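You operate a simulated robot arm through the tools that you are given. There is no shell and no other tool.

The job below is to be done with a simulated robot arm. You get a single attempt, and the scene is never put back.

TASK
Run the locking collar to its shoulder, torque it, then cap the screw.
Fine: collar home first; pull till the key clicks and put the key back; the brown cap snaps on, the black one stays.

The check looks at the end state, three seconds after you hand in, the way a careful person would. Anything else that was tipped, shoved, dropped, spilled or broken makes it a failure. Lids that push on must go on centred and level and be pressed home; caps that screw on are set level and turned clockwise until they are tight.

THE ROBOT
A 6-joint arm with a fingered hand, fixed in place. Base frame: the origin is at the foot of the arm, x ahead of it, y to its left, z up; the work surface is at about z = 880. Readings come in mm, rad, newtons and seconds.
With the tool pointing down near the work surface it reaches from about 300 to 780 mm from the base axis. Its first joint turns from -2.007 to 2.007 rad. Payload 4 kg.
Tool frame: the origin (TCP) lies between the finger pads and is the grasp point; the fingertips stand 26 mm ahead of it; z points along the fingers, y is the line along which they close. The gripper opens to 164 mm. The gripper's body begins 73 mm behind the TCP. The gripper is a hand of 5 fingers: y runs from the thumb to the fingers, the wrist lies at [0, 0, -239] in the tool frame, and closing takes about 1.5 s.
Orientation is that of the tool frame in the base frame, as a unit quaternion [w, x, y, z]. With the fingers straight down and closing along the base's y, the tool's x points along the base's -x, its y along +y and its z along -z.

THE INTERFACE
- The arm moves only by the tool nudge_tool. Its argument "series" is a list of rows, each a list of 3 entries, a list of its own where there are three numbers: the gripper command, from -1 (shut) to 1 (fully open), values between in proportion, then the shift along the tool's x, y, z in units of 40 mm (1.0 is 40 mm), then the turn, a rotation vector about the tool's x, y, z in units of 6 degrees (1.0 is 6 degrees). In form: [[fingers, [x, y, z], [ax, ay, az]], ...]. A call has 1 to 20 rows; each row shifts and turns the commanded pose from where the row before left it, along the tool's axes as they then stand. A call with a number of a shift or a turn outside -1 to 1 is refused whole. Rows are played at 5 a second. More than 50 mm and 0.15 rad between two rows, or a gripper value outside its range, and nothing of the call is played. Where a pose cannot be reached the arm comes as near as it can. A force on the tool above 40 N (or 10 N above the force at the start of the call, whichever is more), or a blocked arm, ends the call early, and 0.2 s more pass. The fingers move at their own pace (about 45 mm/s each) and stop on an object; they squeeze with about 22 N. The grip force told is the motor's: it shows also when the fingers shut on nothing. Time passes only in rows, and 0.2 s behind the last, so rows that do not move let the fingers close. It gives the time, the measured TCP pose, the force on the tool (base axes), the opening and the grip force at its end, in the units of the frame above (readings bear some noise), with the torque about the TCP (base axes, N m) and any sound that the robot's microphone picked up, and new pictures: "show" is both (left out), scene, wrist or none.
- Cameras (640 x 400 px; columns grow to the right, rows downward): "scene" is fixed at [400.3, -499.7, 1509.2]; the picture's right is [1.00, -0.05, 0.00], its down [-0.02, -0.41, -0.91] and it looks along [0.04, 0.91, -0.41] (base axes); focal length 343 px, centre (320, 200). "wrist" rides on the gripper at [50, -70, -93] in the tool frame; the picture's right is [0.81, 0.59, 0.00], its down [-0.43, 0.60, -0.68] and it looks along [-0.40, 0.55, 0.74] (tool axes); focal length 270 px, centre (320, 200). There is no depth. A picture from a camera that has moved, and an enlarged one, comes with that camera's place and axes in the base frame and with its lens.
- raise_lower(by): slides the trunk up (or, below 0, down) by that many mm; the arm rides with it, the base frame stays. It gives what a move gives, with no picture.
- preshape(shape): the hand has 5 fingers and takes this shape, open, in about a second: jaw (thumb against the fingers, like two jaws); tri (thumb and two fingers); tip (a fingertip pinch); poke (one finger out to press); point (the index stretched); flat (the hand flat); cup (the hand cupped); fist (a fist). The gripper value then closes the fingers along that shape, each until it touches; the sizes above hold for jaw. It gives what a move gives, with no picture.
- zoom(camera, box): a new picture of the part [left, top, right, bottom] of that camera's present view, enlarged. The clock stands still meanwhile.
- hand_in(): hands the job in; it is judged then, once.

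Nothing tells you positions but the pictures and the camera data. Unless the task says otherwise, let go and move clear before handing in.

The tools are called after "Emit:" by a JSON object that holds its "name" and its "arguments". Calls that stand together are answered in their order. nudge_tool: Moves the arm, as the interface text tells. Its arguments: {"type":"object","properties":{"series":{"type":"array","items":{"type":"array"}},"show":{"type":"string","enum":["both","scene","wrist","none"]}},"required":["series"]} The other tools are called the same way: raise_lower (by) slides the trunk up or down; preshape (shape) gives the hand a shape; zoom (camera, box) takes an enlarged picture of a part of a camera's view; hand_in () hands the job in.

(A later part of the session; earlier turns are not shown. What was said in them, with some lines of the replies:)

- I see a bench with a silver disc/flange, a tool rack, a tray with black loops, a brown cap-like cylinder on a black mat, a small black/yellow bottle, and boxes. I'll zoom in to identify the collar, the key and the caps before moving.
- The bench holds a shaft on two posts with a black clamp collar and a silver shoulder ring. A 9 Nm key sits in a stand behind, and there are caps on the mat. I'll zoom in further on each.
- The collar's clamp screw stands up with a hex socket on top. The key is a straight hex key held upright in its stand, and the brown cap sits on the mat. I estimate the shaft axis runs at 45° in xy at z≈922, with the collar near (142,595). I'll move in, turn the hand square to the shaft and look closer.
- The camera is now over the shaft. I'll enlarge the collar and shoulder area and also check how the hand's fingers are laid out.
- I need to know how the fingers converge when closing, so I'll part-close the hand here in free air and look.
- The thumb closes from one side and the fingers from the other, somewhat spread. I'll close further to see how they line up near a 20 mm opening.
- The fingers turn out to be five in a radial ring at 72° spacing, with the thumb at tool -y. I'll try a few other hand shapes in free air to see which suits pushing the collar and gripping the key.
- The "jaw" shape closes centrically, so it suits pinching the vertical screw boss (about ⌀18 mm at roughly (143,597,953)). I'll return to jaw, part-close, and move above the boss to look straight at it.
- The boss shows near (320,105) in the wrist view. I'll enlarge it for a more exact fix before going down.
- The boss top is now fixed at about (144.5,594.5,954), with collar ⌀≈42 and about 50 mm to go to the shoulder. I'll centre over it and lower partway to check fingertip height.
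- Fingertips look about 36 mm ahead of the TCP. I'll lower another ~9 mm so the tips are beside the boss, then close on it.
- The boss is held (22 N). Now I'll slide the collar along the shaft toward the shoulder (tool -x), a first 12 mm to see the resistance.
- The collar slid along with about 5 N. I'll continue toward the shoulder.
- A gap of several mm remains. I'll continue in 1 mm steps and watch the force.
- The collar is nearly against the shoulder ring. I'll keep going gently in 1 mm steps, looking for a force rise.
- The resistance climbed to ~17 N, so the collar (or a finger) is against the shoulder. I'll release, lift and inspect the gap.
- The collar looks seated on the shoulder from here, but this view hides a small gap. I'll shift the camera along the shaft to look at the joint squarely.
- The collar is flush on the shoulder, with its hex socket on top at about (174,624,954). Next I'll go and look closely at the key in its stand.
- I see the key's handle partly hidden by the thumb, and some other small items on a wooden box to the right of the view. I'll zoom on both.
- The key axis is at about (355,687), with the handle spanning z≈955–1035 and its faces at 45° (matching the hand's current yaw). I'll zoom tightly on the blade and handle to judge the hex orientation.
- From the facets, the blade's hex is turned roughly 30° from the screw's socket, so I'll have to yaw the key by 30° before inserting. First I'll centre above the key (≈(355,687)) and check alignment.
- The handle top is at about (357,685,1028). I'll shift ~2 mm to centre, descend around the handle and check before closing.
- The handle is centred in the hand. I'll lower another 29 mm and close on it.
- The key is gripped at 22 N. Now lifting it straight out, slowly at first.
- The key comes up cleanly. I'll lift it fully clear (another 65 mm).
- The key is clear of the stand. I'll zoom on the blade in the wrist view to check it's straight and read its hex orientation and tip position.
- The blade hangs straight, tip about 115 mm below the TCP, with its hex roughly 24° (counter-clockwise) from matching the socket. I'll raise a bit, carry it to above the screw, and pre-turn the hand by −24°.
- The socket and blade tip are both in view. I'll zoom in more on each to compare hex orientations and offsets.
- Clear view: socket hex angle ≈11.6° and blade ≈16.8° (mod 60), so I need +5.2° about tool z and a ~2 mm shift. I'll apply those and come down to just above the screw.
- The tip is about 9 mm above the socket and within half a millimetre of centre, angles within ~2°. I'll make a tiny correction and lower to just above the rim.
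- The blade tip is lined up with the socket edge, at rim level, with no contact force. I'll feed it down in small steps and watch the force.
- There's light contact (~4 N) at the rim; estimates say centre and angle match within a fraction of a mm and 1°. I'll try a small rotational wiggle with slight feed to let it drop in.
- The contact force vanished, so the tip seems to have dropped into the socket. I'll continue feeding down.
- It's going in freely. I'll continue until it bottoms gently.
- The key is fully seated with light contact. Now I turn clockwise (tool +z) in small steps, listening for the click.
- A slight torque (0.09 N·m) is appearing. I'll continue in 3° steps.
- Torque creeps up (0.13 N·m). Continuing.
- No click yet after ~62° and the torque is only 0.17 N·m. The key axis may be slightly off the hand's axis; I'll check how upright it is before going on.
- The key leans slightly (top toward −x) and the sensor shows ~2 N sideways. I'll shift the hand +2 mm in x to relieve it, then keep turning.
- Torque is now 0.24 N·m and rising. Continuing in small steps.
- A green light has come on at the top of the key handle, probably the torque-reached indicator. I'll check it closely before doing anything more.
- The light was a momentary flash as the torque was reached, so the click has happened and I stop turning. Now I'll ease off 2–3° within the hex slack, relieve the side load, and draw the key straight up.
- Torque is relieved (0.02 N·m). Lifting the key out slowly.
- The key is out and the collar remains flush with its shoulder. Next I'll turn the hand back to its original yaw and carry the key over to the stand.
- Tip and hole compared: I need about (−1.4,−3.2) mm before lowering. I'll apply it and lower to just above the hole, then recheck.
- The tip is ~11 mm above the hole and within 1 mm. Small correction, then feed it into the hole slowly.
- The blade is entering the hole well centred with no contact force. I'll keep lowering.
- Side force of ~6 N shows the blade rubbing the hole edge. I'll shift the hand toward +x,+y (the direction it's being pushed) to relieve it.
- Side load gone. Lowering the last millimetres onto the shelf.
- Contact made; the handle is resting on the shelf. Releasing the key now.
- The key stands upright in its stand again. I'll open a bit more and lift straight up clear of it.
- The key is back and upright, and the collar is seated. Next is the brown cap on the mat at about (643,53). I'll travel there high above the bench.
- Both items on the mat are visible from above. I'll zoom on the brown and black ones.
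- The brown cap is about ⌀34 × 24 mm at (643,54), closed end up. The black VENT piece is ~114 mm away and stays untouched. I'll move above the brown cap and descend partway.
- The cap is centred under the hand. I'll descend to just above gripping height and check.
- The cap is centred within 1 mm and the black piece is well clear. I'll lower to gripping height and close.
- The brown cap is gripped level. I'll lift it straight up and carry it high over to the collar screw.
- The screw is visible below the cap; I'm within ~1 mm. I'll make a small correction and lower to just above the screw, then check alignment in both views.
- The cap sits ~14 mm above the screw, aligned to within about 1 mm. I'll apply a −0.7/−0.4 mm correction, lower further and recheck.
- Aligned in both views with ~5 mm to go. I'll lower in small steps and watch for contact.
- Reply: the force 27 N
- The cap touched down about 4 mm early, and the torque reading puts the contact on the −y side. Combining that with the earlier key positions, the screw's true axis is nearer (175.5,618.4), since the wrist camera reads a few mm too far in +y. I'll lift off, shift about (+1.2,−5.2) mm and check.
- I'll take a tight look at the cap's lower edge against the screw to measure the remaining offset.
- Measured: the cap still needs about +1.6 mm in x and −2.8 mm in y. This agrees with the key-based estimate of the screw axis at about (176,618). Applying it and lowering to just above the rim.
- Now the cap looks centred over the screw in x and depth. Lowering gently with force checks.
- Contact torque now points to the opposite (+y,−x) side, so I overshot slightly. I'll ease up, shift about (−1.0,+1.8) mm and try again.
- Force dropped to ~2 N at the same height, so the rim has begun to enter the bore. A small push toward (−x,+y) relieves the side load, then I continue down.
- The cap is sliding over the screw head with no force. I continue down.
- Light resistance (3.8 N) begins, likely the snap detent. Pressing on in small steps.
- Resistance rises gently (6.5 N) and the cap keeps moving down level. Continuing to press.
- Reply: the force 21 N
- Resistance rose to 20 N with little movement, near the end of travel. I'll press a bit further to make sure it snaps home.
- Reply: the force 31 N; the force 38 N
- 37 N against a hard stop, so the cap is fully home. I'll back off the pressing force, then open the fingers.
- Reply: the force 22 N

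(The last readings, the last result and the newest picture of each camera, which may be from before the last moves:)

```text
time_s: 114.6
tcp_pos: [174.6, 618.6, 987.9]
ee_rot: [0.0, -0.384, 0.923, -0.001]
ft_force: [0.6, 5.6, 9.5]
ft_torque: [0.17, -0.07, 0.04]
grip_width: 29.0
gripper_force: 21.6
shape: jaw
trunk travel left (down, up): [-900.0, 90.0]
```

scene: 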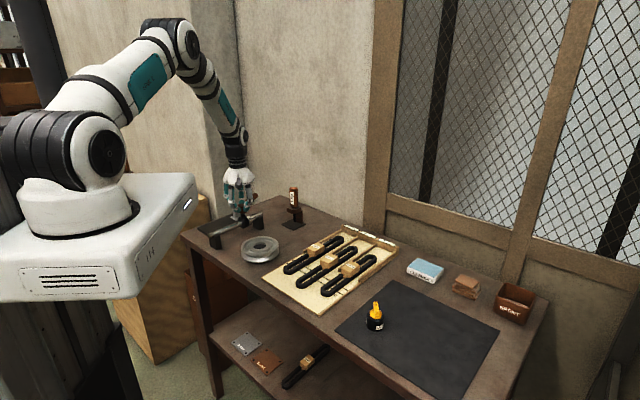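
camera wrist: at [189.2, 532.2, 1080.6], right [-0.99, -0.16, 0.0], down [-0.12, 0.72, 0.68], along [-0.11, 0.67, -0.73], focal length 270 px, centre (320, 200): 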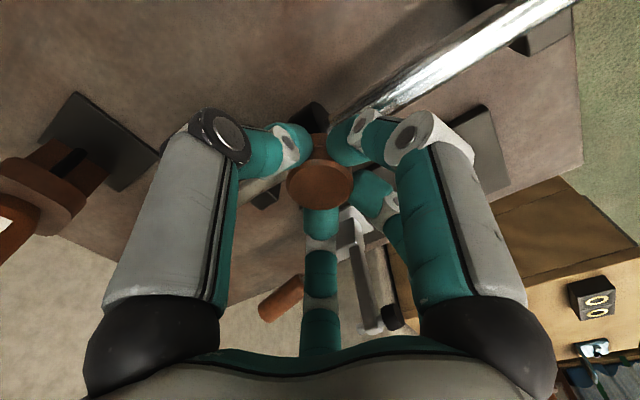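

Force is down to 9.5 N. Now opening the fingers gradually.

Emit:
{"name": "nudge_tool", "arguments": {"series": [[-0.5, [0, 0, 0], [0, 0, 0]], [-0.4, [0, 0, 0], [0, 0, 0]], [-0.2, [0, 0, 0], [0, 0, 0]], [0, [0, 0, 0], [0, 0, 0]], [0, [0, 0, 0], [0, 0, 0]], [0, [0, 0, 0], [0, 0, 0]]]}}

Emit:
{"name": "zoom", "arguments": {"camera": "scene", "box": [227, 198, 267, 223]}}

Emit:
{"name": "zoom", "arguments": {"camera": "wrist", "box": [220, 80, 420, 260]}}

```text
time_s: 116.0
tcp_pos: [174.5, 619.0, 988.6]
ee_rot: [0.0, -0.383, 0.924, 0.0]
ft_force: [-0.4, 0.2, -0.1]
ft_torque: [-0.01, 0.02, -0.01]
grip_width: 81.4
gripper_force: 0.0
shape: jaw
trunk travel left (down, up): [-900.0, 90.0]
camera wrist: at [189.4, 533.2, 1082.6], right [-0.99, -0.16, 0.0], down [-0.12, 0.73, 0.68], along [-0.11, 0.67, -0.74], focal length 270 px, centre (320, 200)
```

scene: 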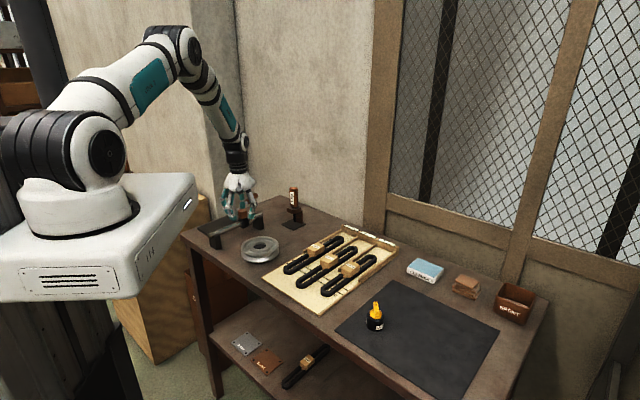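
wrist: 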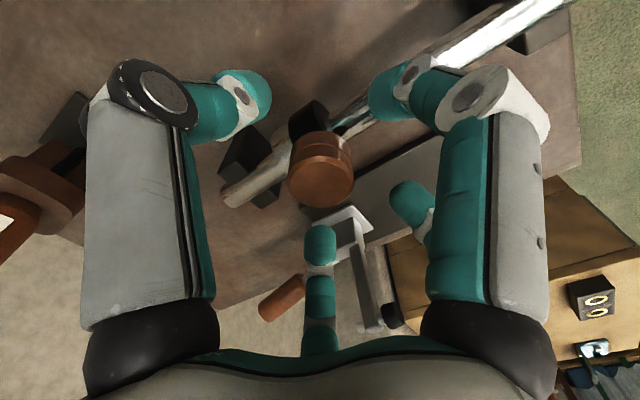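

```text
16.00 times, centred on (247, 210) of scene
camera zoom: at [400.3, -499.7, 1509.2], right [1.0, -0.05, 0.0], down [-0.02, -0.41, -0.91], along [0.04, 0.91, -0.41], focal length 5492 px, centre (1488, 32)
```

zoom: 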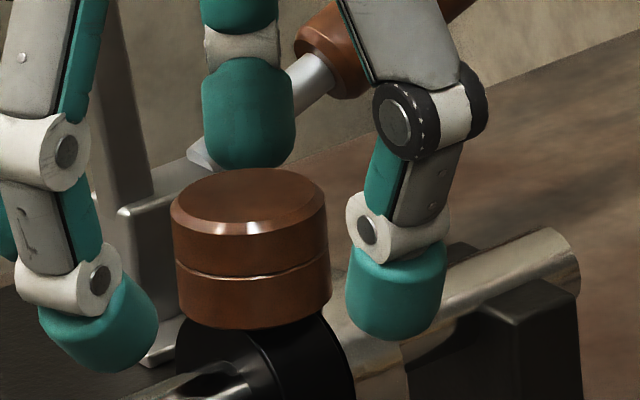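

```text
2.22 times, centred on (320, 170) of wrist
camera zoom: at [189.4, 533.2, 1082.6], right [-0.99, -0.16, 0.0], down [-0.12, 0.73, 0.68], along [-0.11, 0.67, -0.74], focal length 601 px, centre (320, 267)
```

zoom: 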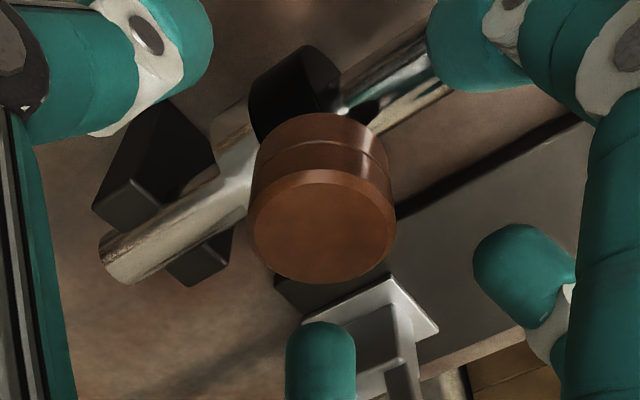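

The cap sits level on the screw. I'll lift the hand straight up and inspect the result.

Emit:
{"name": "nudge_tool", "arguments": {"series": [[0, [0, 0, -0.25], [0, 0, 0]], [0, [0, 0, -0.5], [0, 0, 0]], [0, [0, 0, -0.75], [0, 0, 0]], [0, [0, 0, -0.75], [0, 0, 0]], [0, [0, 0, -0.75], [0, 0, 0]], [0, [0, 0, 0], [0, 0, 0]]]}}

Emit:
{"name": "zoom", "arguments": {"camera": "scene", "box": [227, 202, 267, 227]}}

Emit:
{"name": "zoom", "arguments": {"camera": "wrist", "box": [270, 40, 370, 140]}}

```text
time_s: 117.4
tcp_pos: [175.4, 618.0, 1109.0]
ee_rot: [0.0, -0.384, 0.923, 0.0]
ft_force: [0.8, -0.2, -0.6]
ft_torque: [-0.03, 0.02, -0.01]
grip_width: 82.0
gripper_force: 0.0
shape: jaw
trunk travel left (down, up): [-900.0, 90.0]
camera wrist: at [189.7, 533.4, 1202.5], right [-0.99, -0.16, 0.0], down [-0.12, 0.73, 0.68], along [-0.11, 0.67, -0.74], focal length 270 px, centre (320, 200)
```

scene: 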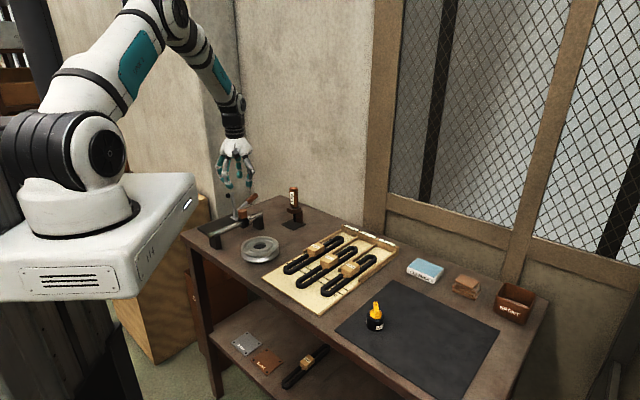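
wrist: 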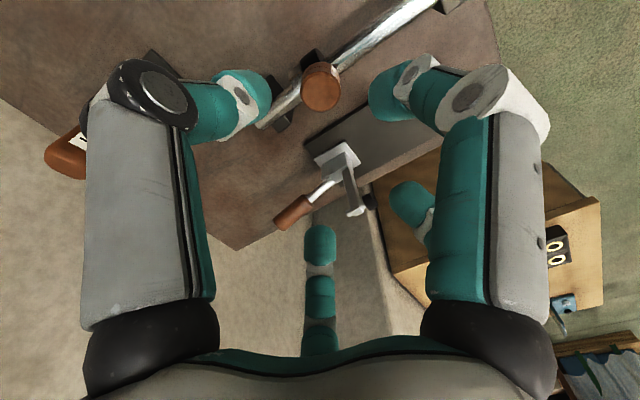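

```text
16.00 times, centred on (247, 214) of scene
camera zoom: at [400.3, -499.7, 1509.2], right [1.0, -0.05, 0.0], down [-0.02, -0.41, -0.91], along [0.04, 0.91, -0.41], focal length 5492 px, centre (1488, -32)
```

zoom: 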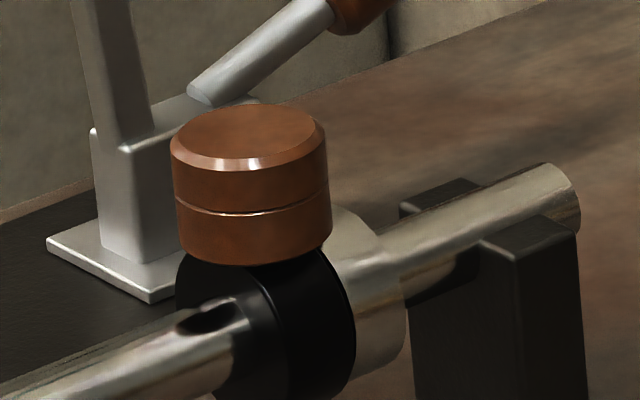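

```text
4.00 times, centred on (320, 90) of wrist
camera zoom: at [189.7, 533.4, 1202.5], right [-0.99, -0.16, 0.0], down [-0.12, 0.73, 0.68], along [-0.11, 0.67, -0.74], focal length 1081 px, centre (320, 640)
```

zoom: 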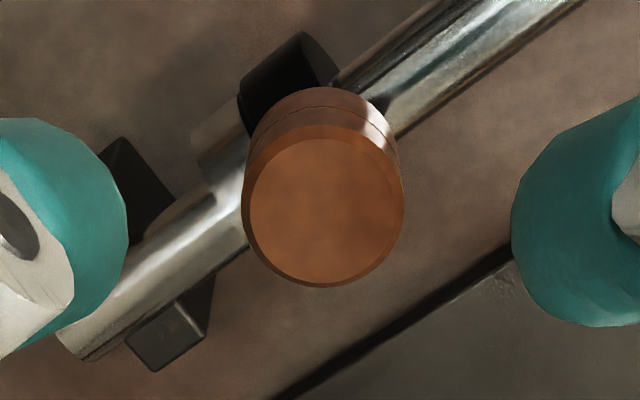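

The cap looks level and home. I'll shift the camera along the shaft to double-check the collar/shoulder joint and the cap seat from the other side.

Emit:
{"name": "nudge_tool", "arguments": {"series": [[0, [-0.85, 0.06, 0], [0, 0, 0]], [0, [-0.85, 0.06, 0], [0, 0, 0]], [0, [0, 0, 0], [0, 0, 0]], [0, [0, 0, 0], [0, 0, 0]]], "show": "wrist"}}

Emit:
{"name": "zoom", "arguments": {"camera": "wrist", "box": [330, 0, 430, 62]}}

Emit:
{"name": "zoom", "arguments": {"camera": "scene", "box": [225, 190, 320, 245]}}

Emit:
{"name": "zoom", "arguments": {"camera": "scene", "box": [340, 270, 500, 370]}}

```text
time_s: 118.4
tcp_pos: [219.4, 669.6, 1108.4]
ee_rot: [0.0, -0.384, 0.923, 0.0]
ft_force: [-0.7, -0.7, 0.1]
ft_torque: [0.01, 0.03, 0.0]
grip_width: 81.6
gripper_force: 0.1
shape: jaw
trunk travel left (down, up): [-900.0, 90.0]
camera wrist: at [234.5, 585.0, 1202.3], right [-0.99, -0.16, 0.0], down [-0.12, 0.73, 0.68], along [-0.11, 0.67, -0.74], focal length 270 px, centre (320, 200)
```

wrist: 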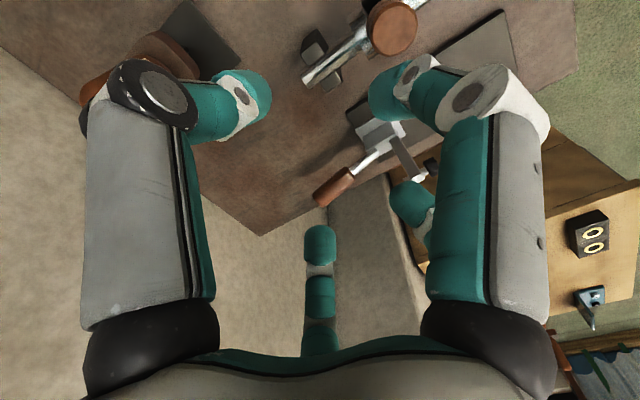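

```text
6.40 times, centred on (380, 31) of wrist
camera zoom: at [234.5, 585.0, 1202.3], right [-0.99, -0.16, 0.0], down [-0.12, 0.73, 0.68], along [-0.11, 0.67, -0.74], focal length 1730 px, centre (-64, 1282)
```

zoom: 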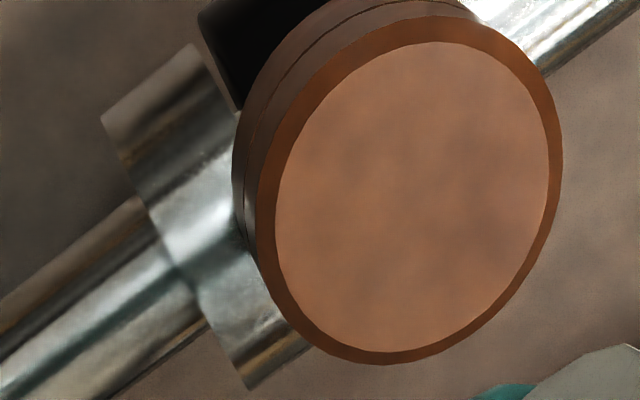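

```text
6.74 times, centred on (272, 218) of scene
camera zoom: at [400.3, -499.7, 1509.2], right [1.0, -0.05, 0.0], down [-0.02, -0.41, -0.91], along [0.04, 0.91, -0.41], focal length 2313 px, centre (640, 82)
```

zoom: 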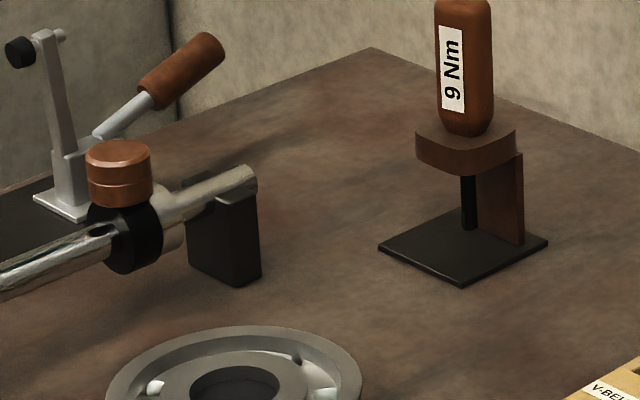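

```text
4.00 times, centred on (420, 320) of scene
camera zoom: at [400.3, -499.7, 1509.2], right [1.0, -0.05, 0.0], down [-0.02, -0.41, -0.91], along [0.04, 0.91, -0.41], focal length 1373 px, centre (-80, -280)
```

zoom: 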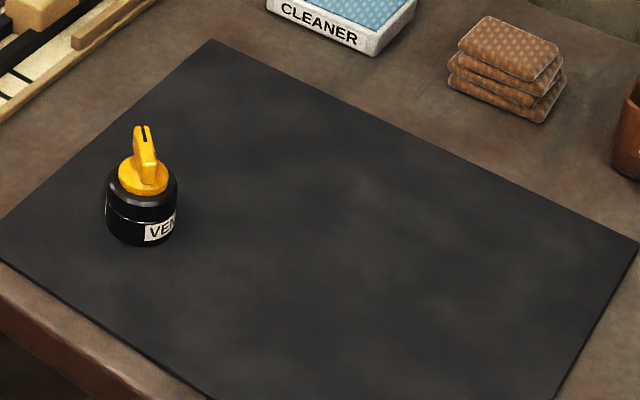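

The collar is flush on the shoulder and the brown cap is level and seated. The key is in its stand and the black vent piece is untouched. I'll move the hand well clear before handing in.

Emit:
{"name": "nudge_tool", "arguments": {"series": [[0, [0, 0, -0.8], [0, 0, 0]], [0, [0, 0, -0.8], [0, 0, 0]], [0, [0, 0, -0.8], [0, 0, 0]], [0, [0.7, -0.7, 0], [0, 0, 0]], [0, [0.7, -0.7, 0], [0, 0, 0]], [0, [0.7, -0.7, 0], [0, 0, 0]], [0, [0.7, -0.7, 0], [0, 0, 0]], [0, [0.7, -0.7, 0], [0, 0, 0]], [0, [0, 0, 0], [0, 0, 0]], [0, [0, 0, 0], [0, 0, 0]]]}}

Emit:
{"name": "zoom", "arguments": {"camera": "scene", "box": [180, 170, 340, 270]}}

```text
time_s: 120.6
tcp_pos: [220.3, 470.9, 1205.3]
ee_rot: [0.0, -0.384, 0.923, 0.0]
ft_force: [-0.1, 0.0, 0.5]
ft_torque: [-0.02, 0.01, -0.02]
grip_width: 81.9
gripper_force: 0.0
shape: jaw
trunk travel left (down, up): [-900.0, 90.0]
camera wrist: at [234.3, 386.1, 1299.6], right [-0.99, -0.16, 0.0], down [-0.12, 0.73, 0.68], along [-0.11, 0.67, -0.74], focal length 270 px, centre (320, 200)
```

scene: 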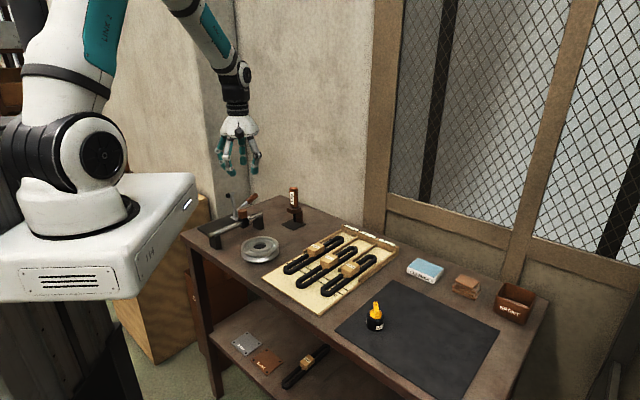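
wrist: 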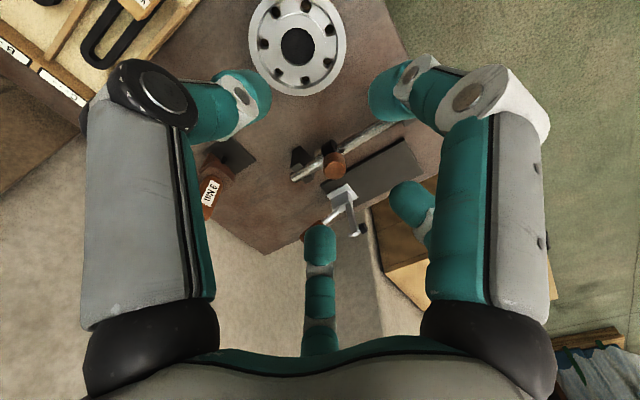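

```text
4.00 times, centred on (260, 220) of scene
camera zoom: at [400.3, -499.7, 1509.2], right [1.0, -0.05, 0.0], down [-0.02, -0.41, -0.91], along [0.04, 0.91, -0.41], focal length 1373 px, centre (560, 120)
```

zoom: 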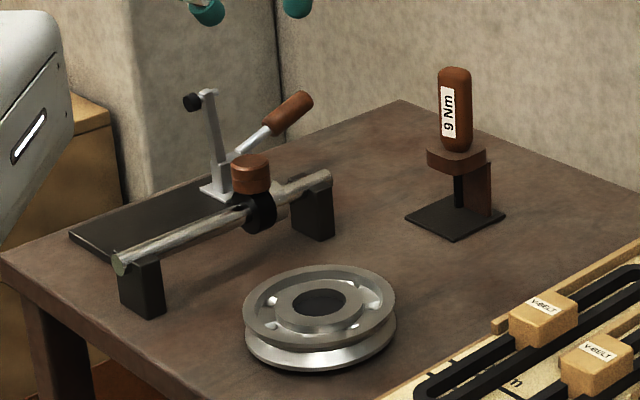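

The collar is seated on its shoulder and torqued, with the brown cap pressed home level. The key is upright in its stand, the black vent piece and everything else are undisturbed, and the hand is clear. Handing in.

Emit:
{"name": "hand_in", "arguments": {}}

```text
The job is handed in.
```

I ran the collar to its shoulder, torqued it, put the key back and capped the screw with the brown cap, then handed the job in. No verdict has come back.

- **Collar:** it slid along the shaft until it met the shoulder. A square-on view afterwards showed no gap.
- **Torque:** I turned the key clockwise until a green light flashed once on the end of its handle, and took that as the click. The microphone reported no sound. The turn continued to the end of a 9° step, so it may have gone a few degrees past the click.
- **Key:** it is back in its stand, upright, with the handle resting on the shelf.
- **Brown cap:** it is on the screw, centred and level. I pressed it against a hard stop at about 37 N; no snap sound was reported here either. The first try landed off-centre and pressed on the rim at about 26 N before I lifted off and realigned.
- **Everything else:** the black vent piece was not touched, and nothing else looked moved in the final pictures.
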